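You operate a simulated robot arm through the tools that you are given. There is no shell and no other tool.

The job below is to be done with a simulated robot arm. You get a single attempt, and the scene is never put back.

Task
Cure the lamp base in the jig and test it.
Fine: lock the clamp and switch on first; wait for CURED before the test; one press of each key; then switch off and open the clamp.

The check looks at the end state, three seconds after you hand in, the way a careful person would. Anything else that was tipped, shoved, dropped, spilled or broken makes it a failure.

Robot
A 7-joint arm with a two-finger parallel gripper, fixed in place. Base frame: the origin is at the foot of the arm, x ahead of it, y to its left, z up; the work surface is at about z = 0. Lengths are in mm, angles in degrees, forces in N, time in s.
With the tool pointing down near the work surface it reaches from about 220 to 580 mm from the base axis. Its first joint turns from -66.0 to 66.0 degrees. Payload 2.5 kg.
The TCP is the grasp point between the finger pads, 23 mm short of the fingertips. In the tool frame z runs along the fingers and y along their closing line. Largest opening 94 mm; finger width 38, thickness 10; the body of the gripper, 54 by 96 mm, starts 39 mm behind the TCP.
Orientation is told as [roll, pitch, yaw] about the base's x, y, z axes, in that order, counted from this pose: with the fingers straight down and closing along the base's y, the tool's x points along the base's -x, its y along +y and its z along -z.

Tools
- The arm moves only by the tool drive_tool. Its argument "motion" is one flat list of numbers, 6 for each row, row after row: the shift along the tool's x, y, z in mm, then the turn, a rotation vector about the tool's x, y, z in degrees. In form: [dx, dy, dz, rx, ry, rz, dx, dy, dz, rx, ry, rz, ...]. A call has 1 to 20 rows; each row shifts and turns the commanded pose from where the row before left it, along the tool's axes as they then stand. "grip" is the closure in counts, from 0 (fully open) to 255 (shut), set as the call begins (left out, the last holds). A row lasts 0.2 s, in which the tool goes at most 50 mm and 8.6 degrees; a call with a longer step from one row to the next is refused whole, and so is a gripper value outside its range. A pose out of reach is approached as far as the arm can. The call stops where the force on the tool passes 90 N (or 10 N more than at its start, if that is more) or the arm is blocked; 0.2 s more then pass. The fingers move at their own pace (about 108 mm/s each) and stop on an object; they squeeze with about 43 N. The grip force told is the motor's: it shows also when the fingers shut on nothing. Time passes only in rows, and 0.2 s behind the last, so rows that do not move let the fingers close. It gives the time, the measured TCP pose, the force on the tool (base axes), the opening and the grip force at its end, in the units of the frame above (readings bear some noise), with the torque about the TCP (base axes, N m) and any sound that the robot's microphone picked up.
- Cameras (640 x 400 px; columns grow to the right, rows downward): "scene" is fixed at [116.6, -404.3, 566.9]; the picture's right is [0.81, -0.58, 0.00], its down [-0.28, -0.39, -0.88] and it looks along [0.51, 0.71, -0.48] (base axes); focal length 330 px, centre (320, 200). "wrist" rides on the gripper at [86, 16, -74] in the tool frame; the picture's right is [-0.18, 0.98, 0.00], its down [-0.58, -0.11, -0.81] and it looks along [-0.79, -0.15, 0.59] (tool axes); focal length 243 px, centre (320, 200). There is no depth. A picture from a camera that has moved, and an enlarged one, comes with that camera's place and axes in the base frame and with its lens. The place of the scene camera against the robot may be out by one fixed shift of up to 25 mm in any direction.
- grab_frame(camera): a new picture of that camera. It takes no simulated time.
- enlarge(camera, box): a new picture of the part [left, top, right, bottom] of that camera's present view, enlarged. It takes no simulated time.
- job_done(): hands the job in; it is judged then, once.

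Nothing tells you positions but the pictures and the camera data. Unless the task says otherwise, let go and move clear before handing in.

The tools are called after ">>>" as a command line: name --argument value ..., lists and objects as JSON in quotes. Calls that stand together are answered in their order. drive_tool: Moves the arm, as the interface text tells. Its arguments: {"type":"object","properties":{"motion":{"type":"array"},"grip":{"type":"number"}},"required":["motion"]} The other tools are called the same way: grab_frame (camera) takes a picture; enlarge (camera, box) takes an enlarged picture of a part of a camera's view; job_done () hands the job in.

At the start:

```text
time_s: 0.0
tcp_pos: [264.6, 183.7, 373.3]
tcp_rot: [0.0, 0.0, 0.0]
wrist_force: [0.0, 0.1, 1.3]
wrist_torque: [0.01, -0.01, 0.02]
gripper_width: 94.2
grip_force: 0.0
```

scene: 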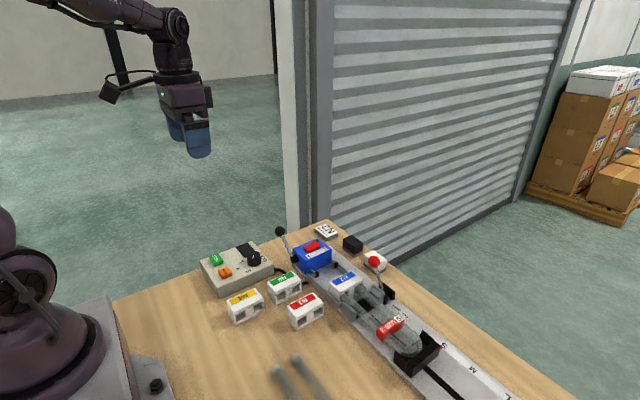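
wrist: 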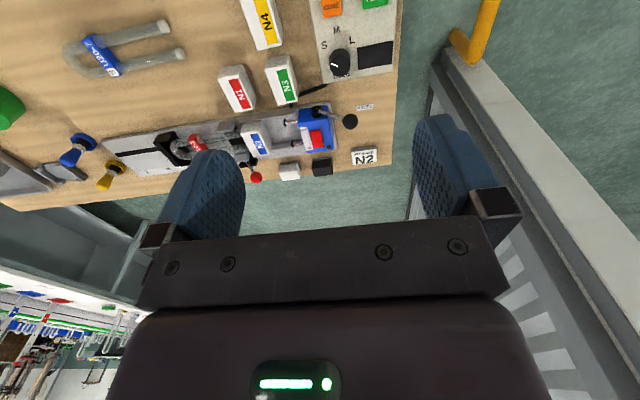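

I see a bench with a jig on a rail, a blue unit with a red switch, a control box with green/orange keys and a dial, and several labelled blocks. I will enlarge the pictures to read everything before moving.

>>> enlarge --camera "scene" --box '[180, 210, 340, 310]'

>>> enlarge --camera "scene" --box '[260, 215, 420, 315]'

>>> enlarge --camera "scene" --box '[320, 270, 528, 400]'

>>> enlarge --camera "wrist" --box '[200, 0, 408, 130]'

>>> enlarge --camera "wrist" --box '[180, 70, 388, 200]'

>>> enlarge --camera "wrist" --box '[0, 0, 208, 220]'

```text
4.00 times, centred on (260, 260) of scene
camera zoom: at [116.6, -404.3, 566.9], right [0.81, -0.58, 0.0], down [-0.28, -0.39, -0.88], along [0.51, 0.71, -0.48], focal length 1318 px, centre (560, -40)
```

zoom: 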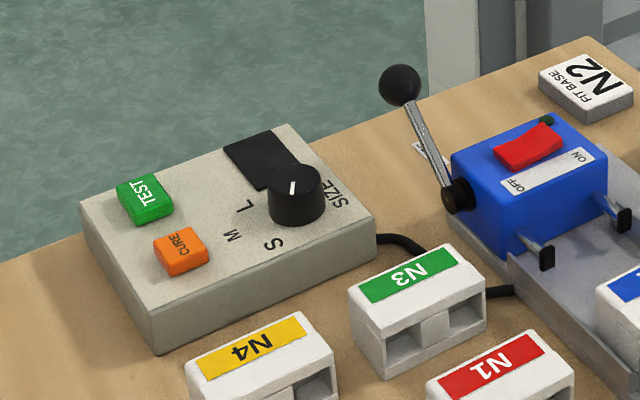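

```text
4.00 times, centred on (340, 265) of scene
camera zoom: at [116.6, -404.3, 566.9], right [0.81, -0.58, 0.0], down [-0.28, -0.39, -0.88], along [0.51, 0.71, -0.48], focal length 1318 px, centre (240, -60)
```

zoom: 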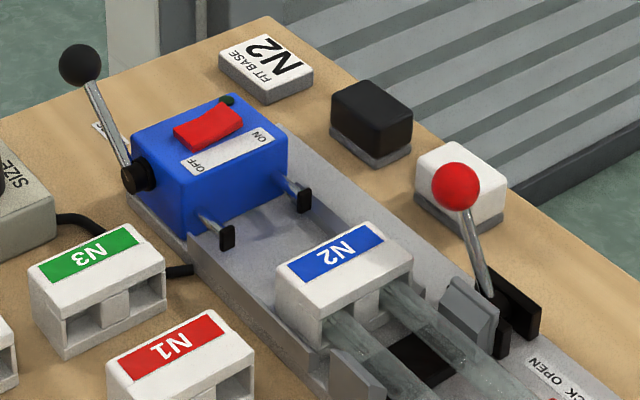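

```text
3.08 times, centred on (424, 335) of scene
camera zoom: at [116.6, -404.3, 566.9], right [0.81, -0.58, 0.0], down [-0.28, -0.39, -0.88], along [0.51, 0.71, -0.48], focal length 1014 px, centre (0, -215)
```

zoom: 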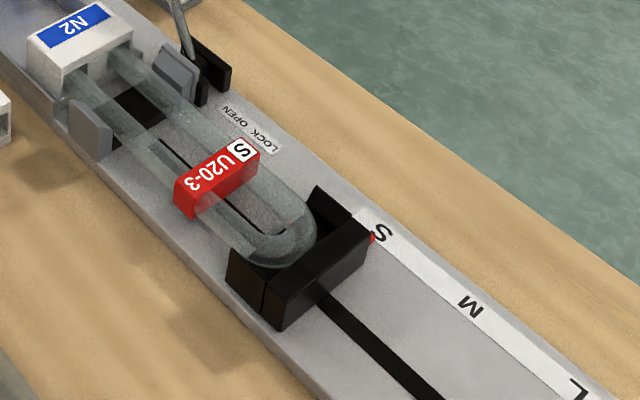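

```text
3.08 times, centred on (304, 65) of wrist
camera zoom: at [179.1, 200.0, 447.9], right [0.18, 0.98, 0.0], down [0.58, -0.11, 0.81], along [0.79, -0.15, -0.59], focal length 746 px, centre (369, 615)
```

zoom: 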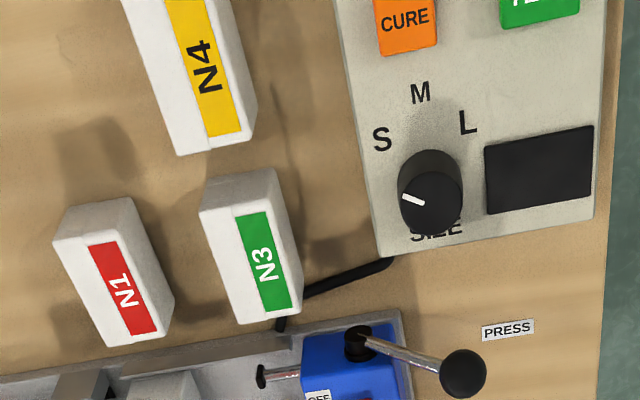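

```text
3.08 times, centred on (284, 135) of wrist
camera zoom: at [179.1, 200.0, 447.9], right [0.18, 0.98, 0.0], down [0.58, -0.11, 0.81], along [0.79, -0.15, -0.59], focal length 746 px, centre (431, 400)
```

zoom: 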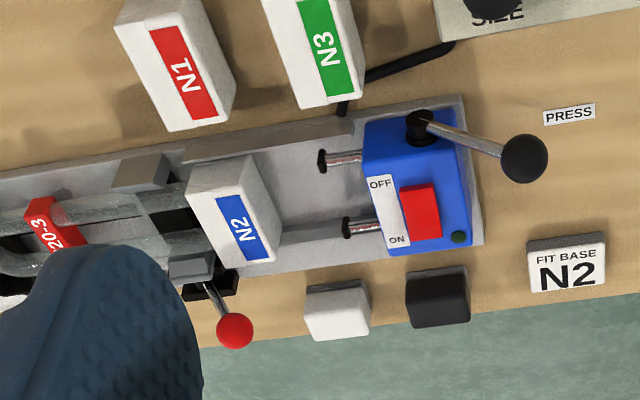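

```text
1.82 times, centred on (104, 110) of wrist
camera zoom: at [179.1, 200.0, 447.9], right [0.18, 0.98, 0.0], down [0.58, -0.11, 0.81], along [0.79, -0.15, -0.59], focal length 441 px, centre (713, 364)
```

zoom: 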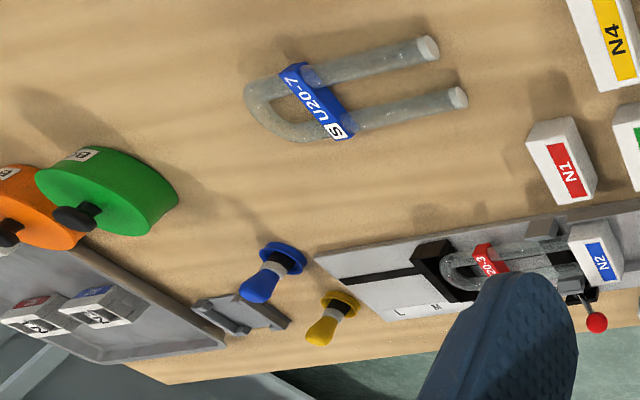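

I take the jig rail to run along y near x≈480, with the red-ball clamp lever near (545,-10), the blue unit with its ON/OFF rocker near (480,135), and the key box near (300,220). N2 already sits on tube U20-3. I'll move to a closer viewpoint above the jig, staying high.

>>> drive_tool --motion '[-33, -16.8, 18.6, 0, 0, 0, -33, -16.8, 18.6, 0, 0, 0, -33, -16.8, 18.6, 0, 0, 0, -33, -16.8, 18.6, 0, 0, 0, -33, -16.8, 18.6, 0, 0, 0]'

>>> grab_frame --camera "wrist"

>>> grab_frame --camera "scene"

```text
time_s: 1.2
tcp_pos: [430.1, 99.8, 279.0]
tcp_rot: [0.0, 0.1, -0.1]
wrist_force: [0.8, -0.2, -0.1]
wrist_torque: [0.0, 0.0, 0.02]
gripper_width: 94.2
grip_force: 0.0
```

```text
taken
camera wrist: at [344.6, 115.1, 354.9], right [0.18, 0.98, 0.0], down [0.58, -0.11, 0.81], along [0.79, -0.15, -0.59], focal length 243 px, centre (320, 200)
```

wrist: 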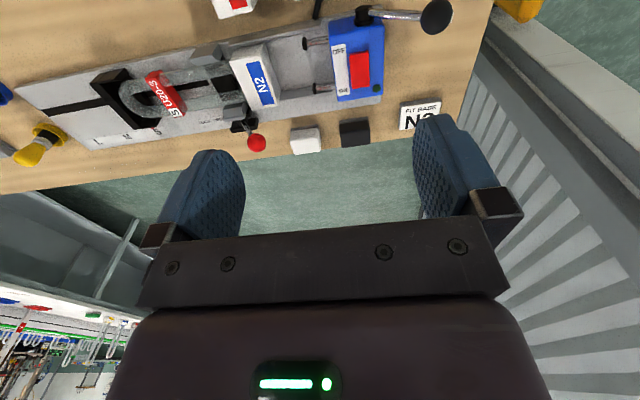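

```text
taken
```

scene: 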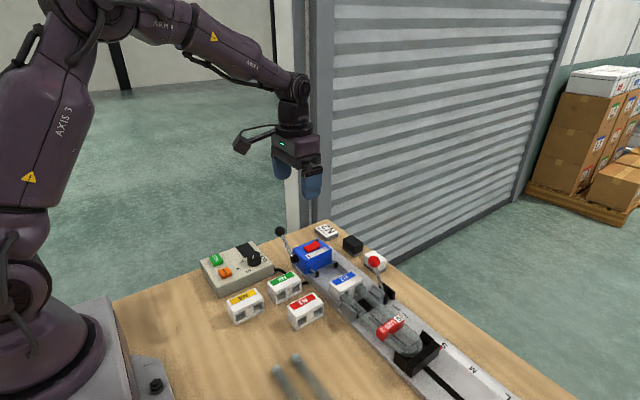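

>>> enlarge --camera "wrist" --box '[200, 0, 456, 160]'

>>> enlarge --camera "wrist" --box '[0, 40, 272, 210]'

>>> enlarge --camera "wrist" --box '[180, 80, 308, 160]'

>>> enlarge --camera "scene" --box '[340, 250, 420, 300]'

>>> enlarge --camera "scene" --box '[230, 235, 294, 275]'

```text
2.50 times, centred on (328, 80) of wrist
camera zoom: at [344.6, 115.1, 354.9], right [0.18, 0.98, 0.0], down [0.58, -0.11, 0.81], along [0.79, -0.15, -0.59], focal length 606 px, centre (300, 500)
```

zoom: 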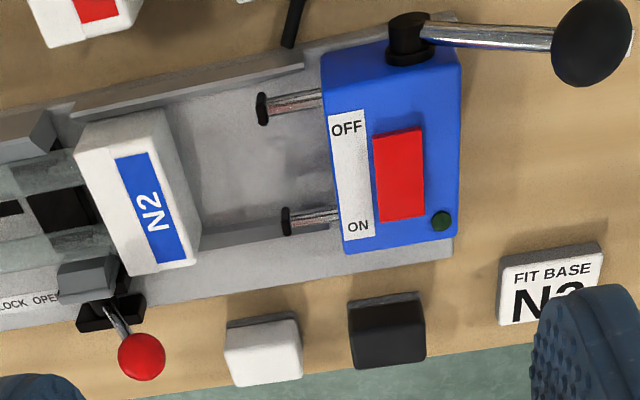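

```text
2.35 times, centred on (136, 125) of wrist
camera zoom: at [344.6, 115.1, 354.9], right [0.18, 0.98, 0.0], down [0.58, -0.11, 0.81], along [0.79, -0.15, -0.59], focal length 571 px, centre (753, 376)
```

zoom: 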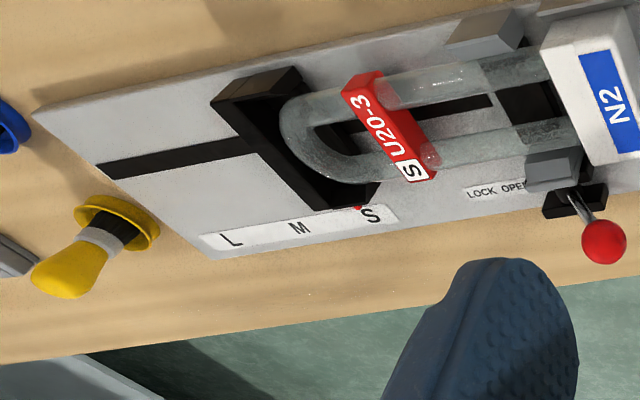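

```text
5.00 times, centred on (244, 120) of wrist
camera zoom: at [344.6, 115.1, 354.9], right [0.18, 0.98, 0.0], down [0.58, -0.11, 0.81], along [0.79, -0.15, -0.59], focal length 1213 px, centre (700, 600)
```

zoom: 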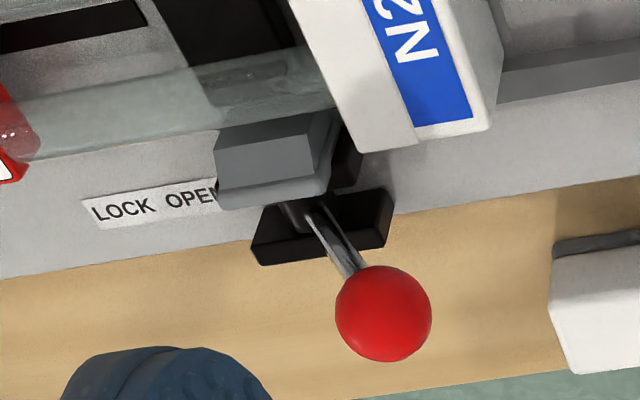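

```text
8.00 times, centred on (380, 275) of scene
camera zoom: at [116.5, -404.2, 566.9], right [0.81, -0.58, 0.0], down [-0.28, -0.39, -0.88], along [0.51, 0.71, -0.48], focal length 2636 px, centre (-160, -400)
```

zoom: 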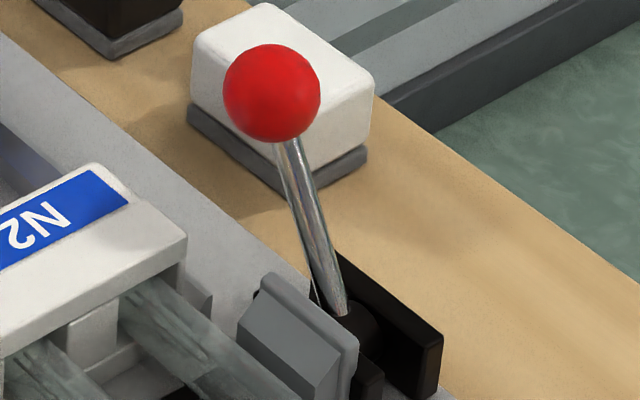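

```text
10.00 times, centred on (262, 255) of scene
camera zoom: at [116.5, -404.2, 566.9], right [0.81, -0.58, 0.0], down [-0.28, -0.39, -0.88], along [0.51, 0.71, -0.48], focal length 3295 px, centre (900, -350)
```

zoom: 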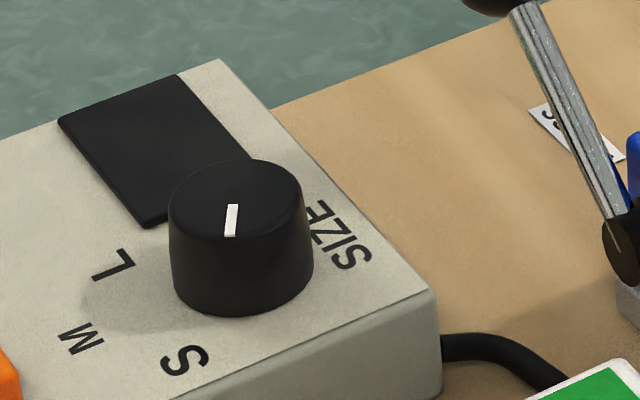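

N2 is already on the tube ends. The clamp lever (red ball at about (554,-16,85)) leans to the OPEN side, and the rocker's state is unclear. Next I'll look closely at the key box, dial and display.

>>> drive_tool --motion '[27.5, 25, 7.25, 0, 0, 0, 27.5, 25, 7.25, 0, 0, 0, 27.5, 25, 7.25, 0, 0, 0, 27.5, 25, 7.25, 0, 0, 0]'

>>> grab_frame --camera "wrist"

>>> enlarge --camera "wrist" --box '[220, 0, 412, 120]'

```text
time_s: 2.2
tcp_pos: [319.3, 201.4, 250.6]
tcp_rot: [-0.1, 0.0, 0.0]
wrist_force: [0.5, -0.3, -0.4]
wrist_torque: [-0.01, 0.04, 0.01]
gripper_width: 94.0
grip_force: 0.1
```

```text
taken
camera wrist: at [234.3, 216.6, 325.7], right [0.18, 0.98, 0.0], down [0.58, -0.11, 0.81], along [0.79, -0.15, -0.59], focal length 243 px, centre (320, 200)
```

wrist: 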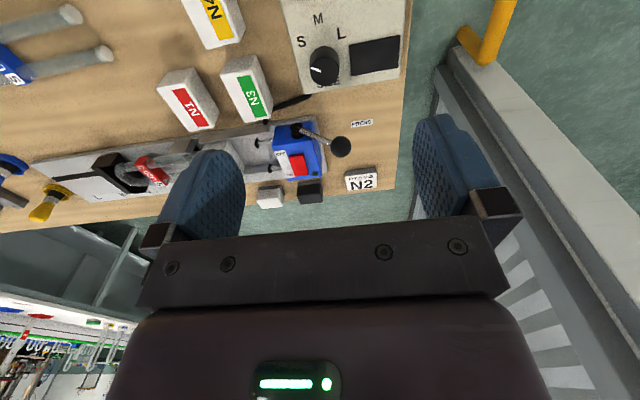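

```text
3.33 times, centred on (316, 60) of wrist
camera zoom: at [234.3, 216.6, 325.7], right [0.18, 0.98, 0.0], down [0.58, -0.11, 0.81], along [0.79, -0.15, -0.59], focal length 809 px, centre (333, 667)
```

zoom: 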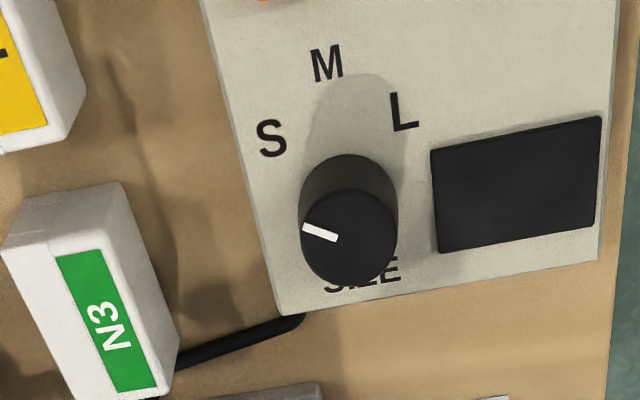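

The box carries SIZE dial S/M/L, a dark display, and CURE/TEST keys. The dial mark points around S; I'll zoom in to verify it and look at other details.

>>> enlarge --camera "wrist" --box '[292, 28, 356, 98]'

>>> enlarge --camera "scene" --box '[195, 235, 275, 290]'

>>> enlarge --camera "scene" --box '[290, 230, 354, 270]'

>>> enlarge --camera "scene" --box '[325, 265, 405, 315]'

```text
5.71 times, centred on (324, 63) of wrist
camera zoom: at [234.3, 216.6, 325.7], right [0.18, 0.98, 0.0], down [0.58, -0.11, 0.81], along [0.79, -0.15, -0.59], focal length 1386 px, centre (297, 983)
```

zoom: 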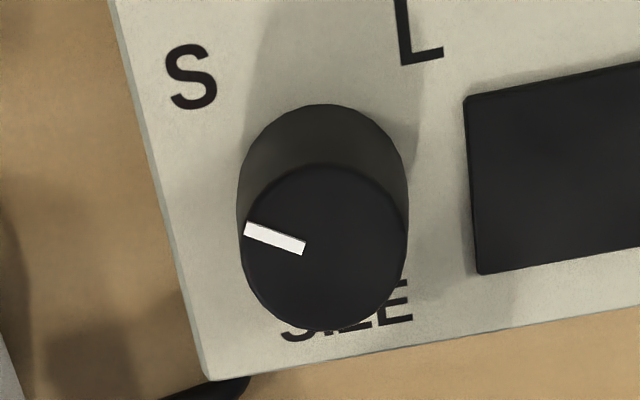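

```text
7.27 times, centred on (235, 262) of scene
camera zoom: at [116.6, -404.3, 566.9], right [0.81, -0.58, 0.0], down [-0.28, -0.39, -0.88], along [0.51, 0.71, -0.48], focal length 2396 px, centre (938, -254)
```

zoom: 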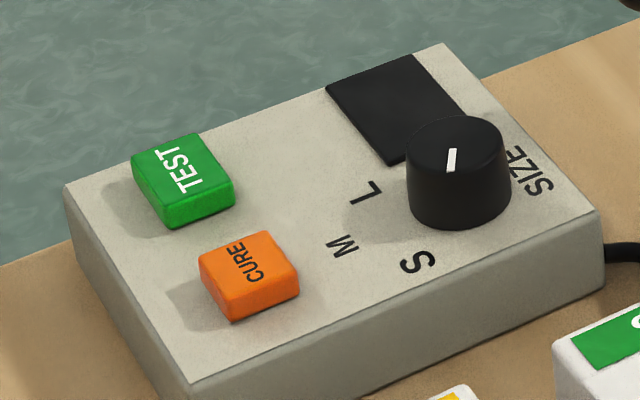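

```text
10.00 times, centred on (322, 250) of scene
camera zoom: at [116.6, -404.3, 566.9], right [0.81, -0.58, 0.0], down [-0.28, -0.39, -0.88], along [0.51, 0.71, -0.48], focal length 3295 px, centre (300, -300)
```

zoom: 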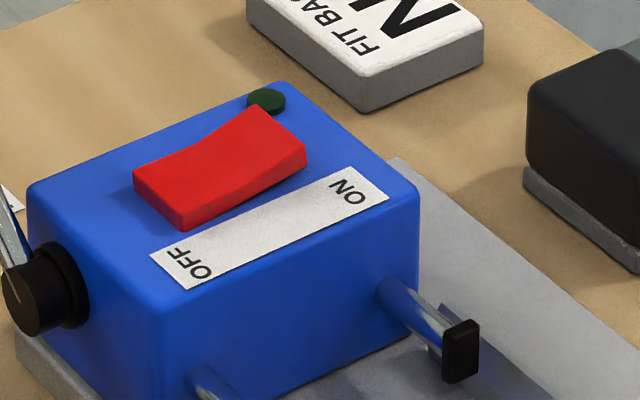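

```text
8.00 times, centred on (365, 290) of scene
camera zoom: at [116.6, -404.3, 566.9], right [0.81, -0.58, 0.0], down [-0.28, -0.39, -0.88], along [0.51, 0.71, -0.48], focal length 2636 px, centre (-40, -520)
```

zoom: 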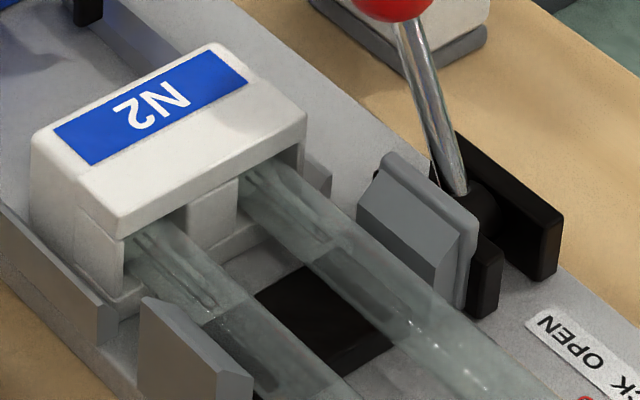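

The dial points to S (matches the tube's S mark), the rocker is pressed on the OFF side, and the indicator is dark. Rocker is at about (489,135,64), its ON end at x≈509. I'll take a closer look at N2 on the tube and the clamp pads.

>>> drive_tool --motion '[-21.8, -35.2, 5.1, 0, 0, 0, -21.8, -35.2, 5.1, 0, 0, 0, -21.8, -35.2, 5.1, 0, 0, 0, -21.8, -35.2, 5.1, 0, 0, 0, -21.8, -35.2, 5.1, 0, 0, 0, -21.8, -35.2, 5.1, 0, 0, 0]'

>>> grab_frame --camera "wrist"

>>> enlarge --camera "wrist" --box '[220, 0, 412, 120]'

>>> enlarge --camera "wrist" --box '[150, 0, 342, 120]'

```text
time_s: 3.6
tcp_pos: [449.9, -8.8, 219.6]
tcp_rot: [0.0, 0.0, 0.0]
wrist_force: [-0.4, -0.5, 0.1]
wrist_torque: [0.0, 0.0, -0.01]
gripper_width: 94.2
grip_force: 0.1
```

```text
taken
camera wrist: at [364.8, 7.1, 295.3], right [0.18, 0.98, 0.0], down [0.58, -0.11, 0.81], along [0.79, -0.15, -0.59], focal length 243 px, centre (320, 200)
```

wrist: 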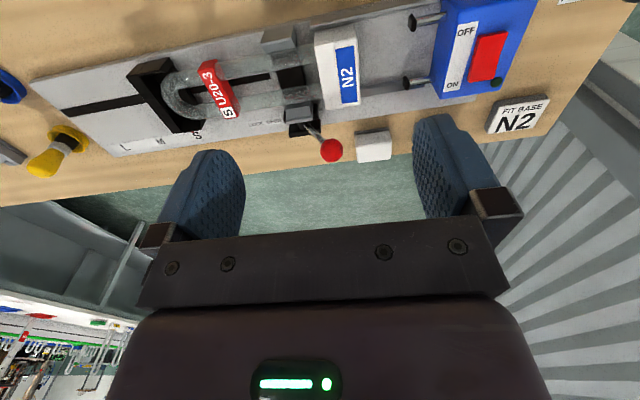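

```text
3.33 times, centred on (316, 60) of wrist
camera zoom: at [364.8, 7.1, 295.3], right [0.18, 0.98, 0.0], down [0.58, -0.11, 0.81], along [0.79, -0.15, -0.59], focal length 809 px, centre (333, 667)
```

zoom: 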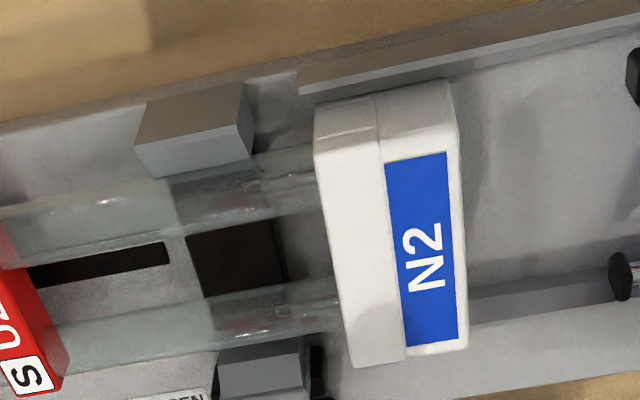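

```text
3.33 times, centred on (246, 60) of wrist
camera zoom: at [364.8, 7.1, 295.3], right [0.18, 0.98, 0.0], down [0.58, -0.11, 0.81], along [0.79, -0.15, -0.59], focal length 809 px, centre (567, 667)
```

zoom: 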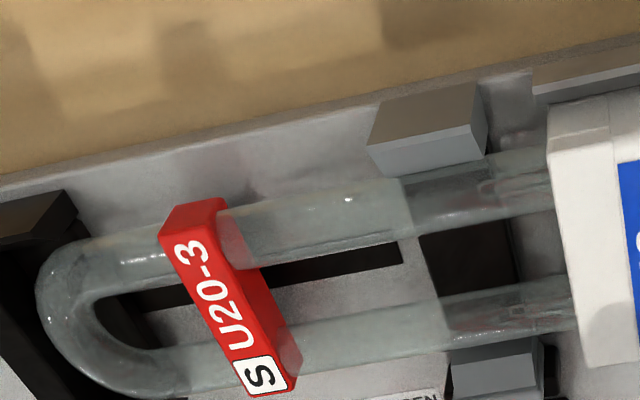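

N2 sits over both tube ends and the gripper is well clear. I'll zoom on the clamp mechanism to fix the pivot and swing direction before pushing it.

>>> enlarge --camera "wrist" --box '[230, 80, 390, 180]'

>>> enlarge --camera "scene" --box '[350, 250, 430, 300]'

```text
4.00 times, centred on (310, 130) of wrist
camera zoom: at [364.8, 7.1, 295.3], right [0.18, 0.98, 0.0], down [0.58, -0.11, 0.81], along [0.79, -0.15, -0.59], focal length 970 px, centre (360, 480)
```

zoom: 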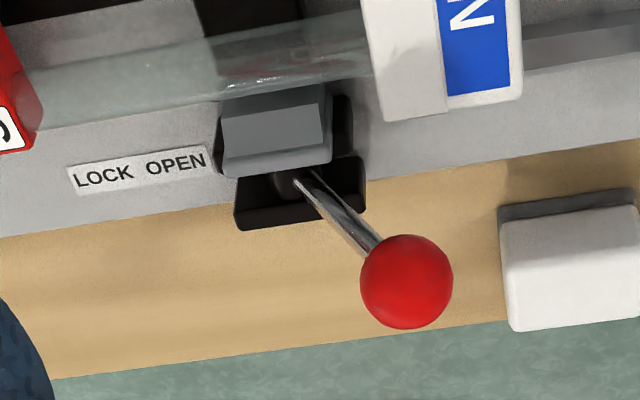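

```text
8.00 times, centred on (390, 275) of scene
camera zoom: at [116.6, -404.2, 566.9], right [0.81, -0.58, 0.0], down [-0.28, -0.39, -0.88], along [0.51, 0.71, -0.48], focal length 2636 px, centre (-240, -400)
```

zoom: 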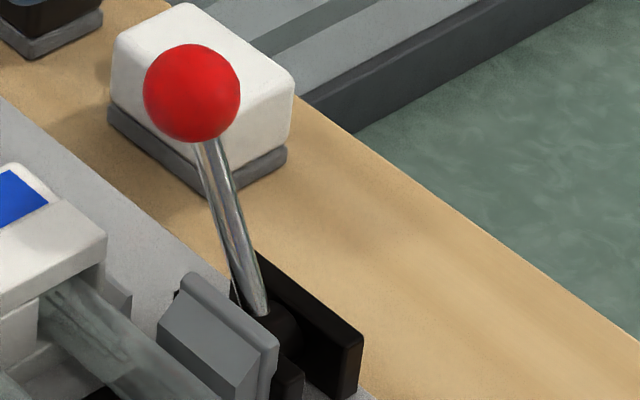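

The clamp lever pivots about an x-axis near (555,-51,28) with the ball at (554,-16,85). Pushing the ball toward -y locks it. I'll close the fingers and position them above the +y side of the ball.

>>> drive_tool --motion '[-26.2, 8.7, 0, 0, 0, 0, -26.2, 8.7, 0, 0, 0, 0, -26.2, 8.7, 0, 0, 0, 0, -26.2, 8.7, 0, 0, 0, 0, 0, 0, 30, 0, 0, 0, 0, 0, 30, 0, 0, 0, 0, 0, 20, 0, 0, 0, 0, 0, 0, 0, 0, 0]' --grip 255

>>> grab_frame --camera "wrist"

>>> enlarge --camera "scene" --box '[300, 160, 460, 310]'

```text
time_s: 5.4
tcp_pos: [554.4, 24.5, 138.7]
tcp_rot: [0.0, -0.1, 0.0]
wrist_force: [-0.4, -0.5, -0.5]
wrist_torque: [-0.04, -0.04, 0.0]
gripper_width: 0.2
grip_force: 42.1
```

```text
taken
camera wrist: at [469.2, 40.1, 214.2], right [0.18, 0.98, 0.0], down [0.58, -0.11, 0.81], along [0.79, -0.15, -0.59], focal length 243 px, centre (320, 200)
```

wrist: 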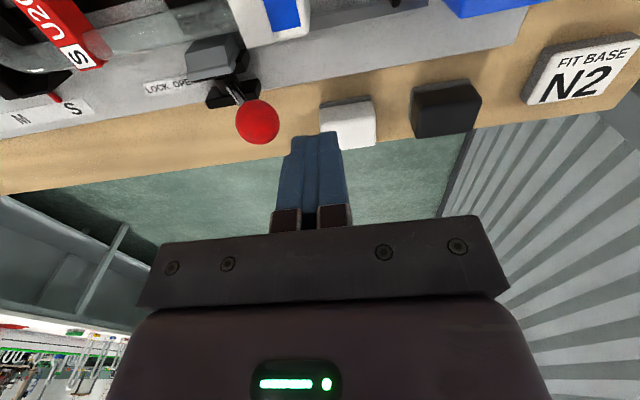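

```text
2.67 times, centred on (380, 235) of scene
camera zoom: at [116.6, -404.3, 566.9], right [0.81, -0.58, 0.0], down [-0.28, -0.39, -0.88], along [0.51, 0.71, -0.48], focal length 879 px, centre (160, 107)
```

zoom: 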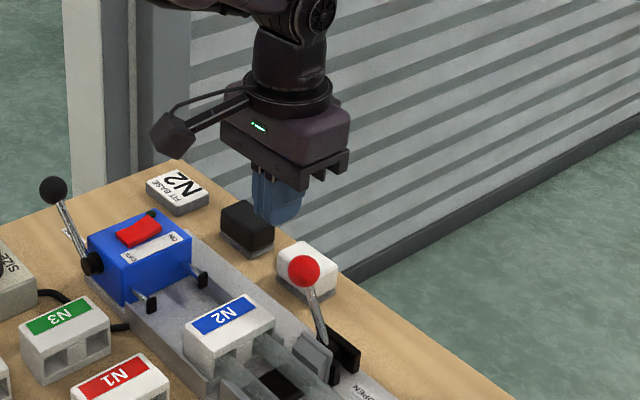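

The closed fingers are about 40 mm to the +y side of the ball and clear. I'll lower to z≈95 and then push slowly toward -y.

>>> drive_tool --motion '[0, 0, 22, 0, 0, 0, 0, 0, 21.5, 0, 0, 0, 0, 0, 0, 0, 0, 0]'

>>> drive_tool --motion '[0, -8, 0, 0, 0, 0, 0, -6, 0, 0, 0, 0, 0, -5, 0, 0, 0, 0, 0, -5, 0, 0, 0, 0, 0, -5, 0, 0, 0, 0, 0, -5, 0, 0, 0, 0]'

>>> grab_frame --camera "wrist"

>>> enlarge --camera "scene" --box '[300, 200, 460, 310]'

```text
time_s: 6.2
tcp_pos: [553.9, 23.2, 96.0]
tcp_rot: [0.1, 0.0, 0.0]
wrist_force: [0.4, 0.4, -0.4]
wrist_torque: [-0.04, 0.0, 0.01]
gripper_width: 0.2
grip_force: 42.1
```

```text
time_s: 7.6
tcp_pos: [553.7, -12.9, 94.7]
tcp_rot: [-0.3, 0.2, 0.0]
wrist_force: [0.8, 0.4, -0.5]
wrist_torque: [0.01, -0.04, 0.01]
gripper_width: 0.0
grip_force: 42.8
```

```text
taken
camera wrist: at [469.3, 2.8, 169.6], right [0.19, 0.98, 0.0], down [0.58, -0.11, 0.81], along [0.79, -0.15, -0.59], focal length 243 px, centre (320, 200)
```

wrist: 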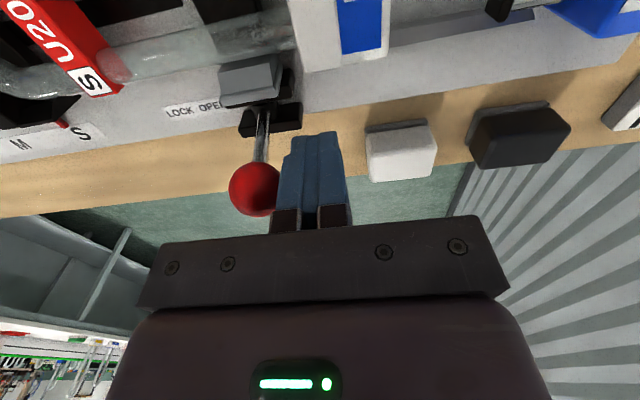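

```text
3.64 times, centred on (380, 255) of scene
camera zoom: at [116.6, -404.3, 566.9], right [0.81, -0.58, 0.0], down [-0.28, -0.39, -0.88], along [0.51, 0.71, -0.48], focal length 1198 px, centre (102, 0)
```

zoom: 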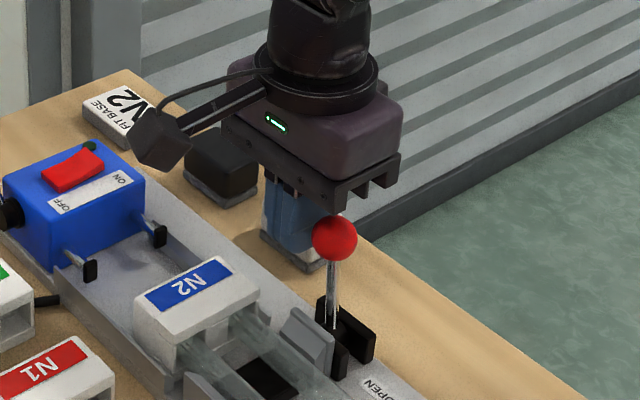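

The lever swings freely with the push. I'll continue toward -y until it meets its end stop.

>>> drive_tool --motion '[0, -5, 0, 0, 0, 0, 0, -5, 0, 0, 0, 0, 0, -5, 0, 0, 0, 0, 0, -5, 0, 0, 0, 0, 0, -5, 0, 0, 0, 0, 0, -5, 0, 0, 0, 0]'

>>> grab_frame --camera "wrist"

>>> enlarge --camera "scene" --box '[300, 200, 460, 310]'

```text
time_s: 9.0
tcp_pos: [555.2, -41.5, 96.0]
tcp_rot: [0.0, 0.0, 0.1]
wrist_force: [-0.3, 0.5, -0.3]
wrist_torque: [0.0, 0.03, 0.02]
gripper_width: 0.1
grip_force: 42.8
```

```text
taken
camera wrist: at [470.1, -24.6, 171.6], right [0.18, 0.98, 0.0], down [0.58, -0.11, 0.81], along [0.79, -0.15, -0.59], focal length 243 px, centre (320, 200)
```

wrist: 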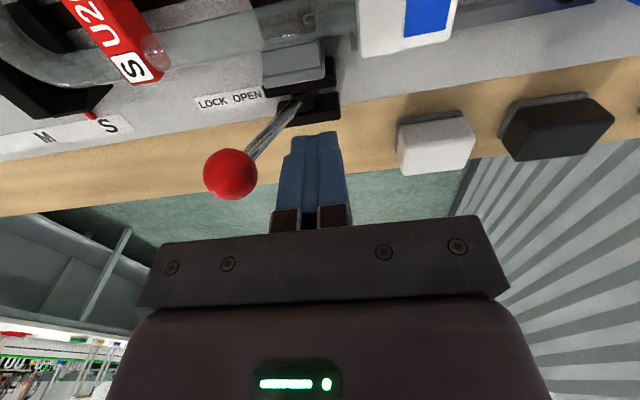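

```text
3.64 times, centred on (380, 255) of scene
camera zoom: at [116.6, -404.3, 566.9], right [0.81, -0.58, 0.0], down [-0.28, -0.39, -0.88], along [0.51, 0.71, -0.48], focal length 1198 px, centre (102, 0)
```

zoom: 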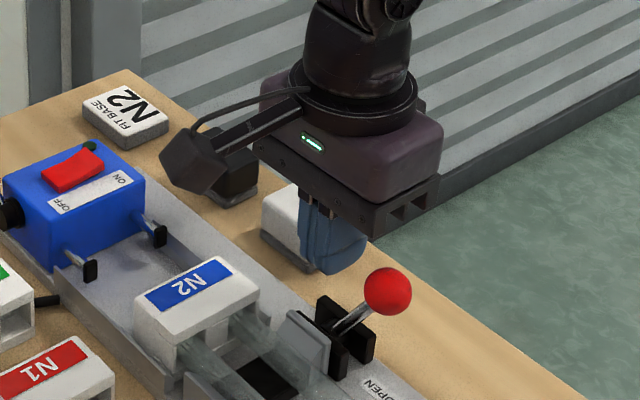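

The lever snapped over to the LOCK side by itself (ball now about (555,-88,85)). I'll check the pad and nudge to confirm it's at its stop.

>>> drive_tool --motion '[0, -8, 0, 0, 0, 0, 0, -8, 0, 0, 0, 0, 0, -4, 0, 0, 0, 0, 0, -3, 0, 0, 0, 0, 0, -2, 0, 0, 0, 0]'

>>> enlarge --camera "wrist" --box '[140, 0, 380, 210]'

>>> enlarge --camera "scene" --box '[330, 250, 430, 320]'

```text
time_s: 10.2
tcp_pos: [555.2, -63.5, 96.2]
tcp_rot: [0.2, 0.0, 0.1]
wrist_force: [-0.5, 7.3, 1.4]
wrist_torque: [-0.01, -0.04, -0.04]
gripper_width: 0.0
grip_force: 41.9
```

```text
1.90 times, centred on (260, 105) of wrist
camera zoom: at [469.8, -48.1, 172.0], right [0.18, 0.98, 0.0], down [0.58, -0.11, 0.81], along [0.79, -0.15, -0.59], focal length 462 px, centre (434, 381)
```

zoom: 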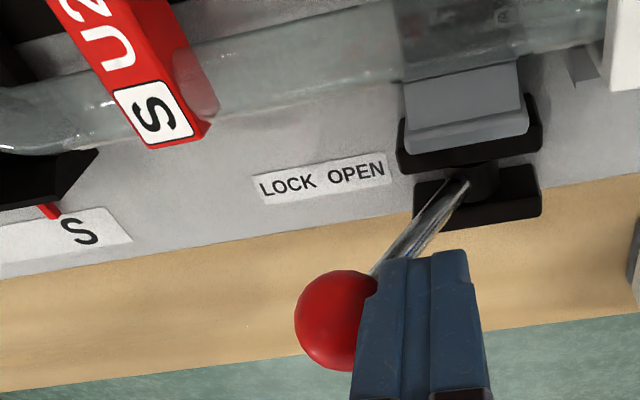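

```text
5.71 times, centred on (380, 285) of scene
camera zoom: at [116.6, -404.2, 566.9], right [0.81, -0.58, 0.0], down [-0.28, -0.39, -0.88], along [0.51, 0.71, -0.48], focal length 1883 px, centre (-23, -286)
```

zoom: 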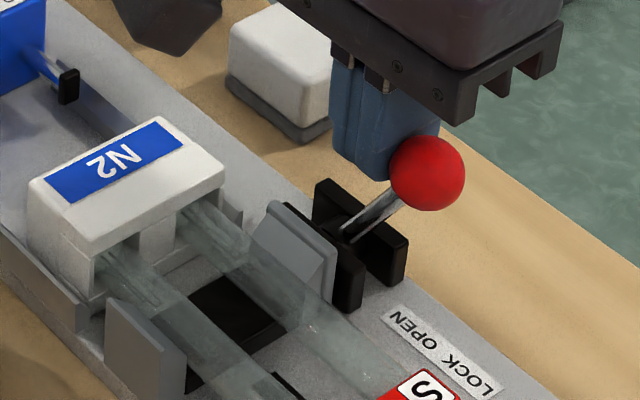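

The clamp is locked: the pad is against the tube and the lever is firm at its stop (7 N). I'll back away, rise, and go over the ON end of the rocker.

>>> drive_tool --motion '[0, 8, 0, 0, 0, 0, 0, 10, 0, 0, 0, 0, 0, 0, -42, 0, 0, 0, 0, 0, -42, 0, 0, 0, 10.4, 36.5, 0, 0, 0, 0, 10.4, 36.5, 0, 0, 0, 0, 10.4, 36.5, 0, 0, 0, 0, 10.4, 36.5, 0, 0, 0, 0, 10.4, 35, 0, 0, 0, 0, 0, 0, 0, 0, 0, 0]'

>>> grab_frame --camera "wrist"

>>> enlarge --camera "scene" --box '[260, 170, 420, 290]'

```text
time_s: 12.4
tcp_pos: [503.9, 135.1, 178.2]
tcp_rot: [0.0, 0.0, 0.0]
wrist_force: [0.0, 0.0, -0.1]
wrist_torque: [-0.02, 0.03, -0.01]
gripper_width: 0.0
grip_force: 41.8
```

```text
taken
camera wrist: at [418.2, 151.1, 254.5], right [0.18, 0.98, 0.0], down [0.58, -0.11, 0.81], along [0.79, -0.15, -0.59], focal length 243 px, centre (320, 200)
```

wrist: 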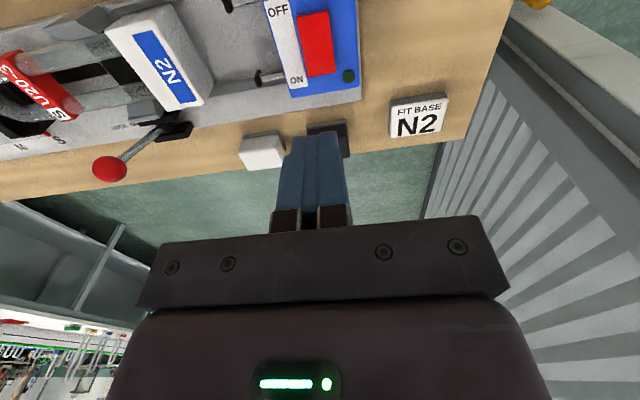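

```text
3.33 times, centred on (340, 230) of scene
camera zoom: at [116.6, -404.2, 566.9], right [0.81, -0.58, 0.0], down [-0.28, -0.39, -0.88], along [0.51, 0.71, -0.48], focal length 1098 px, centre (253, 100)
```

zoom: 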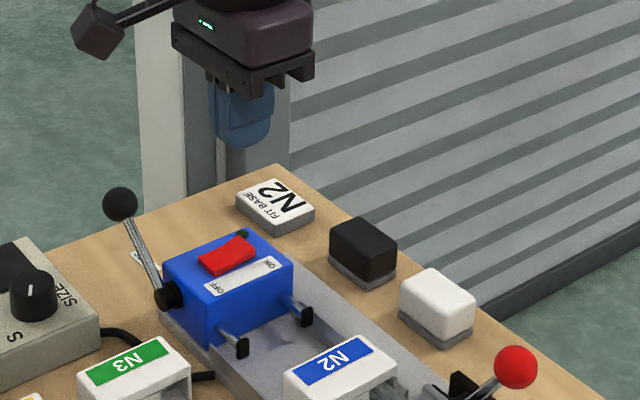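

I'm above the rocker; I'll zoom in to refine where its ON end lies before pressing.

>>> enlarge --camera "wrist" --box '[250, 0, 378, 100]'

```text
4.00 times, centred on (314, 50) of wrist
camera zoom: at [418.2, 151.1, 254.5], right [0.18, 0.98, 0.0], down [0.58, -0.11, 0.81], along [0.79, -0.15, -0.59], focal length 970 px, centre (344, 800)
```

zoom: 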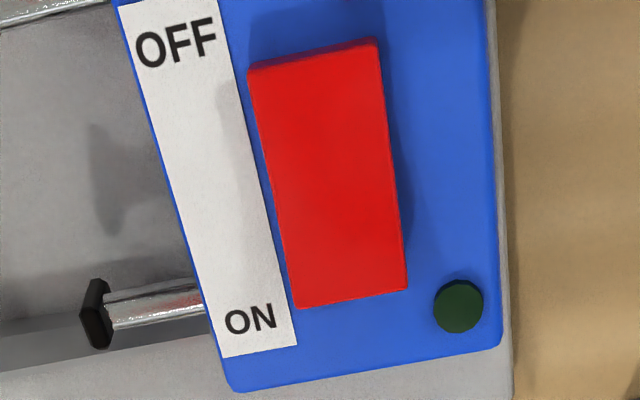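

The ON end edge is at about (509,135,67) and the closed fingers (20 mm wide in y) fit its 21 mm width. I'll descend and press gently in small steps.

>>> drive_tool --motion '[-2, 0, 28, 0, 0, 0, 0, 0, 28, 0, 0, 0, 0, 0, 25, 0, 0, 0, 0, 0, 0, 0, 0, 0]'

>>> grab_frame --camera "wrist"

>>> enlarge --camera "scene" --box '[270, 200, 370, 275]'

```text
time_s: 13.4
tcp_pos: [503.9, 134.7, 98.9]
tcp_rot: [-0.1, -0.1, 0.1]
wrist_force: [0.1, 1.0, -1.3]
wrist_torque: [0.02, 0.0, -0.02]
gripper_width: 0.1
grip_force: 42.1
```

```text
taken
camera wrist: at [419.0, 150.5, 174.1], right [0.18, 0.98, 0.0], down [0.58, -0.11, 0.81], along [0.79, -0.15, -0.59], focal length 243 px, centre (320, 200)
```

wrist: 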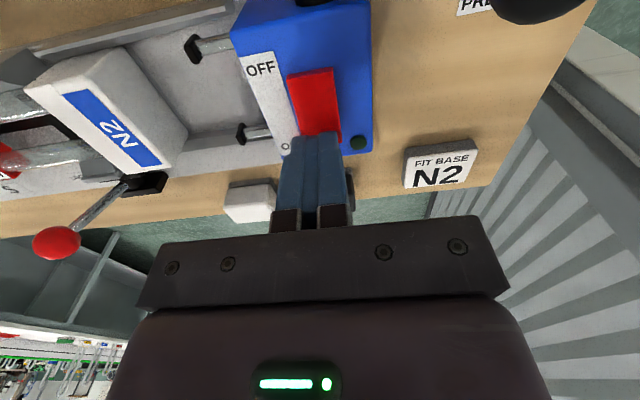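

```text
5.33 times, centred on (320, 238) of scene
camera zoom: at [116.6, -404.3, 566.9], right [0.81, -0.58, 0.0], down [-0.28, -0.39, -0.88], along [0.51, 0.71, -0.48], focal length 1757 px, centre (320, 0)
```

zoom: 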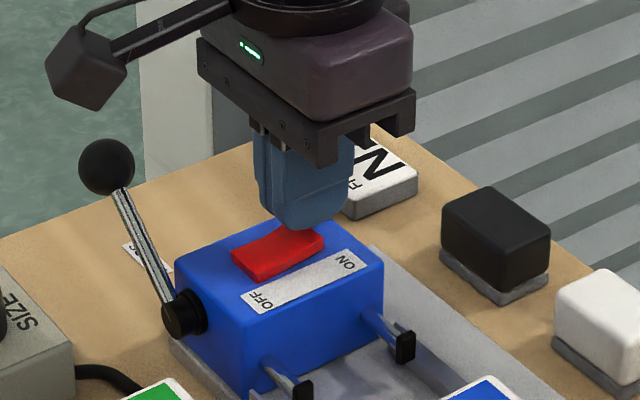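

The fingertip is about 9 mm above the raised ON end and correctly aligned. Pressing down slowly now.

>>> drive_tool --motion '[-2, 0, 3, 0, 0, 0, 0, 0, 3, 0, 0, 0, 0, 0, 2, 0, 0, 0, 0, 0, 2, 0, 0, 0, 0, 0, 2, 0, 0, 0]'

>>> enlarge --camera "scene" --box '[290, 220, 354, 268]'

>>> enlarge --camera "wrist" --box '[220, 0, 412, 160]'

```text
time_s: 14.6
tcp_pos: [508.5, 134.3, 90.3]
tcp_rot: [0.1, 0.0, 0.0]
wrist_force: [-4.9, 0.2, 16.6]
wrist_torque: [0.01, 0.42, -0.01]
gripper_width: 0.1
grip_force: 42.7
```

```text
8.33 times, centred on (322, 244) of scene
camera zoom: at [116.5, -404.3, 566.9], right [0.81, -0.58, 0.0], down [-0.28, -0.39, -0.88], along [0.51, 0.71, -0.48], focal length 2746 px, centre (303, -167)
```

zoom: 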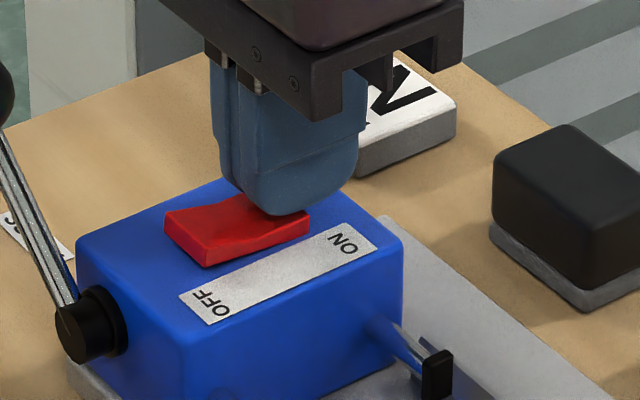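

```text
2.50 times, centred on (316, 80) of wrist
camera zoom: at [422.3, 149.9, 165.0], right [0.18, 0.98, 0.0], down [0.58, -0.11, 0.81], along [0.79, -0.15, -0.59], focal length 606 px, centre (330, 500)
```

zoom: 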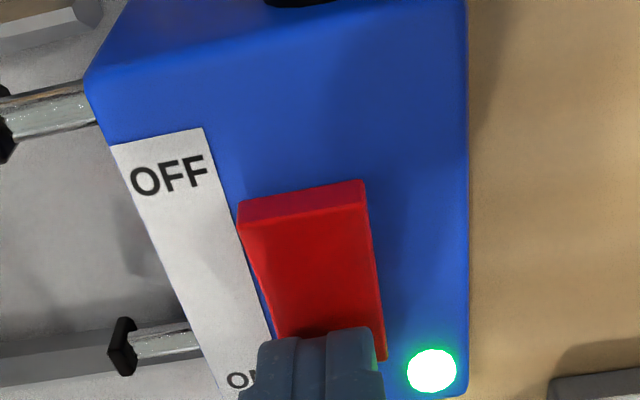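

The rocker flipped and the indicator glows green, so power is on. I'll lift off and go look at the key box display.

>>> drive_tool --motion '[0, 0, -20, 0, 0, 0, 0, 0, -40, 0, 0, 0, 0, 0, -40, 0, 0, 0, 30, 8, -10, 0, 0, 0, 35, 10, -10, 0, 0, 0, 40, 10, -10, 0, 0, 0, 40, 10, 0, 0, 0, 0, 40, 10, 0, 0, 0, 0, 0, 0, 0, 0, 0, 0]'

>>> grab_frame --camera "wrist"

>>> enlarge --camera "scene" --box '[190, 225, 350, 325]'

```text
time_s: 16.6
tcp_pos: [322.9, 181.4, 216.5]
tcp_rot: [-0.1, 0.0, 0.0]
wrist_force: [-0.2, 0.6, 0.2]
wrist_torque: [-0.01, -0.01, -0.01]
gripper_width: 0.2
grip_force: 42.2
```

```text
taken
camera wrist: at [237.1, 197.4, 292.2], right [0.18, 0.98, 0.0], down [0.58, -0.11, 0.81], along [0.79, -0.15, -0.59], focal length 243 px, centre (320, 200)
```

wrist: 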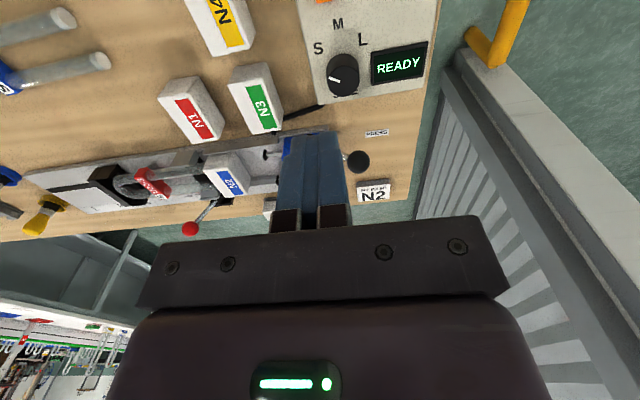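

```text
4.00 times, centred on (270, 275) of scene
camera zoom: at [116.6, -404.3, 566.9], right [0.81, -0.58, 0.0], down [-0.28, -0.39, -0.88], along [0.51, 0.71, -0.48], focal length 1318 px, centre (520, -100)
```

zoom: 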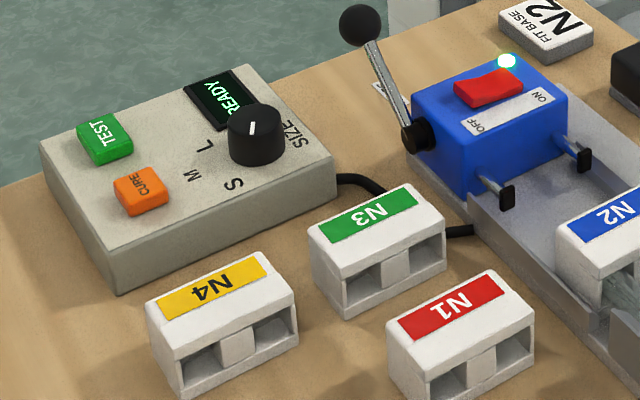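

The display reads READY with the lamp indicator on. I'll back up to get CURE and TEST keys in view and locate them precisely.

>>> drive_tool --motion '[36.5, 12, 8, 0, 0, 0, 36.5, 12, 8, 0, 0, 0, 0, 0, 0, 0, 0, 0]'

>>> grab_frame --camera "wrist"

>>> enlarge --camera "wrist" --box '[240, 0, 432, 120]'

```text
time_s: 17.4
tcp_pos: [249.9, 206.8, 202.2]
tcp_rot: [-0.1, 0.1, 0.1]
wrist_force: [0.6, -0.8, 0.7]
wrist_torque: [0.02, -0.05, 0.01]
gripper_width: 0.0
grip_force: 42.7
```

```text
taken
camera wrist: at [164.8, 221.5, 277.4], right [0.18, 0.98, 0.0], down [0.58, -0.11, 0.81], along [0.79, -0.15, -0.59], focal length 243 px, centre (320, 200)
```

wrist: 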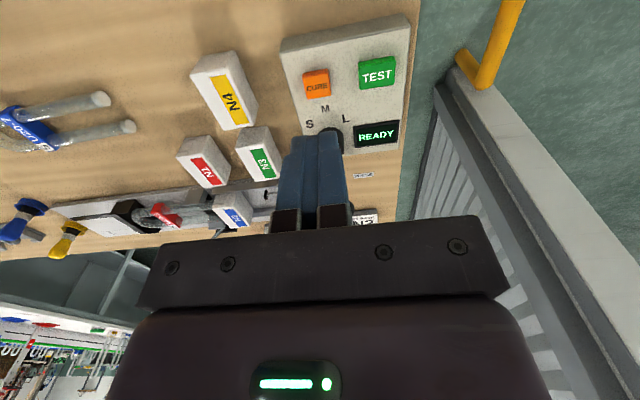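

```text
3.33 times, centred on (336, 60) of wrist
camera zoom: at [164.8, 221.5, 277.4], right [0.18, 0.98, 0.0], down [0.58, -0.11, 0.81], along [0.79, -0.15, -0.59], focal length 809 px, centre (267, 667)
```

zoom: 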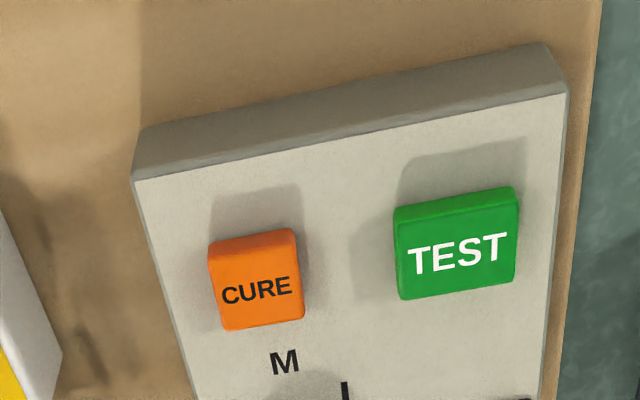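

CURE is at about (288,195) with its top near z≈47.5; TEST is at about (287,253). I'll move over CURE and descend to just above it.

>>> drive_tool --motion '[-38.1, -11.8, 0, 0, 0, 0, 0, 0, 40, 0, 0, 0, 0, 0, 40, 0, 0, 0, 0, 0, 38, 0, 0, 0, 0, 0, 0, 0, 0, 0]'

>>> grab_frame --camera "wrist"

>>> enlarge --camera "scene" --box '[180, 200, 300, 300]'

```text
time_s: 18.6
tcp_pos: [288.0, 196.2, 84.5]
tcp_rot: [0.0, 0.0, 0.0]
wrist_force: [-0.1, -0.6, 0.4]
wrist_torque: [0.0, 0.01, 0.0]
gripper_width: 0.1
grip_force: 42.7
```

```text
taken
camera wrist: at [202.8, 211.7, 160.1], right [0.18, 0.98, 0.0], down [0.58, -0.11, 0.81], along [0.79, -0.15, -0.59], focal length 243 px, centre (320, 200)
```

wrist: 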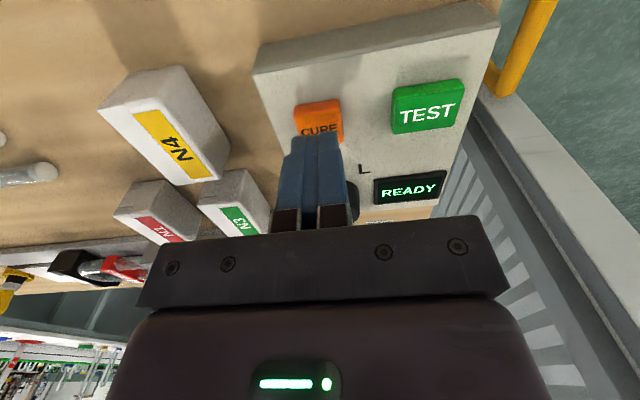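

```text
4.00 times, centred on (240, 250) of scene
camera zoom: at [116.6, -404.3, 566.9], right [0.81, -0.58, 0.0], down [-0.28, -0.39, -0.88], along [0.51, 0.71, -0.48], focal length 1318 px, centre (640, 0)
```

zoom: 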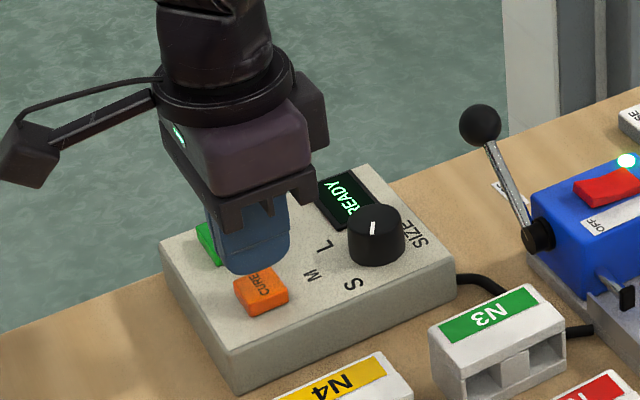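

The fingertip is centred over CURE, about 14 mm above it. I'll press down slowly once.

>>> drive_tool --motion '[0, 0, 5, 0, 0, 0, 0, 0, 4, 0, 0, 0, 0, 0, 2, 0, 0, 0, 0, 0, 2, 0, 0, 0, 0, 0, 1.5, 0, 0, 0, 0, 0, 1.5, 0, 0, 0]'

>>> enlarge --camera "scene" --box '[200, 230, 280, 290]'

>>> grab_frame --camera "wrist"

```text
time_s: 20.0
tcp_pos: [287.6, 195.2, 68.3]
tcp_rot: [0.0, 0.0, -0.1]
wrist_force: [0.7, -0.3, 1.0]
wrist_torque: [-0.06, -0.01, 0.01]
gripper_width: 0.0
grip_force: 42.5
```

```text
6.67 times, centred on (240, 260) of scene
camera zoom: at [116.6, -404.3, 566.9], right [0.81, -0.58, 0.0], down [-0.28, -0.39, -0.88], along [0.51, 0.71, -0.48], focal length 2197 px, centre (853, -200)
```

zoom: 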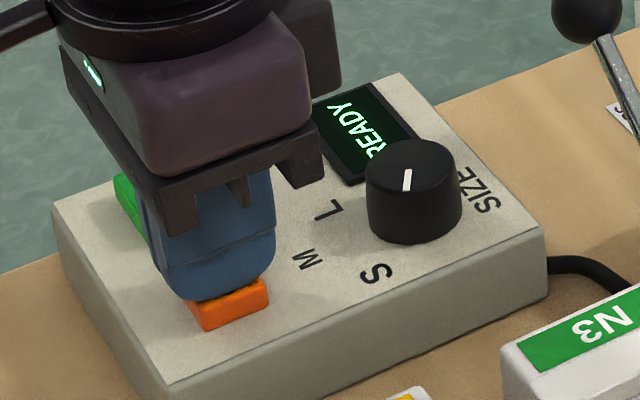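

```text
taken
camera wrist: at [202.1, 210.5, 143.0], right [0.18, 0.98, 0.0], down [0.58, -0.11, 0.81], along [0.79, -0.15, -0.59], focal length 243 px, centre (320, 200)
```

wrist: 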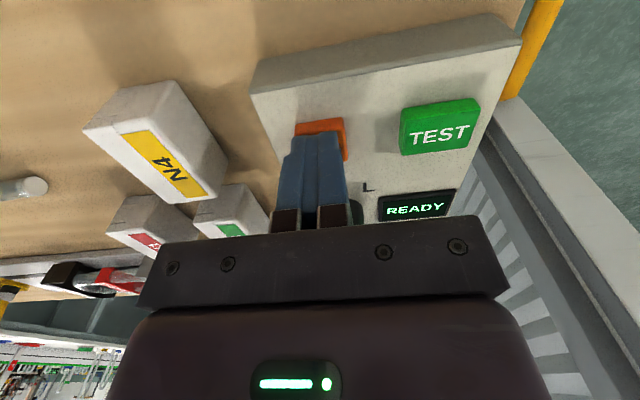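

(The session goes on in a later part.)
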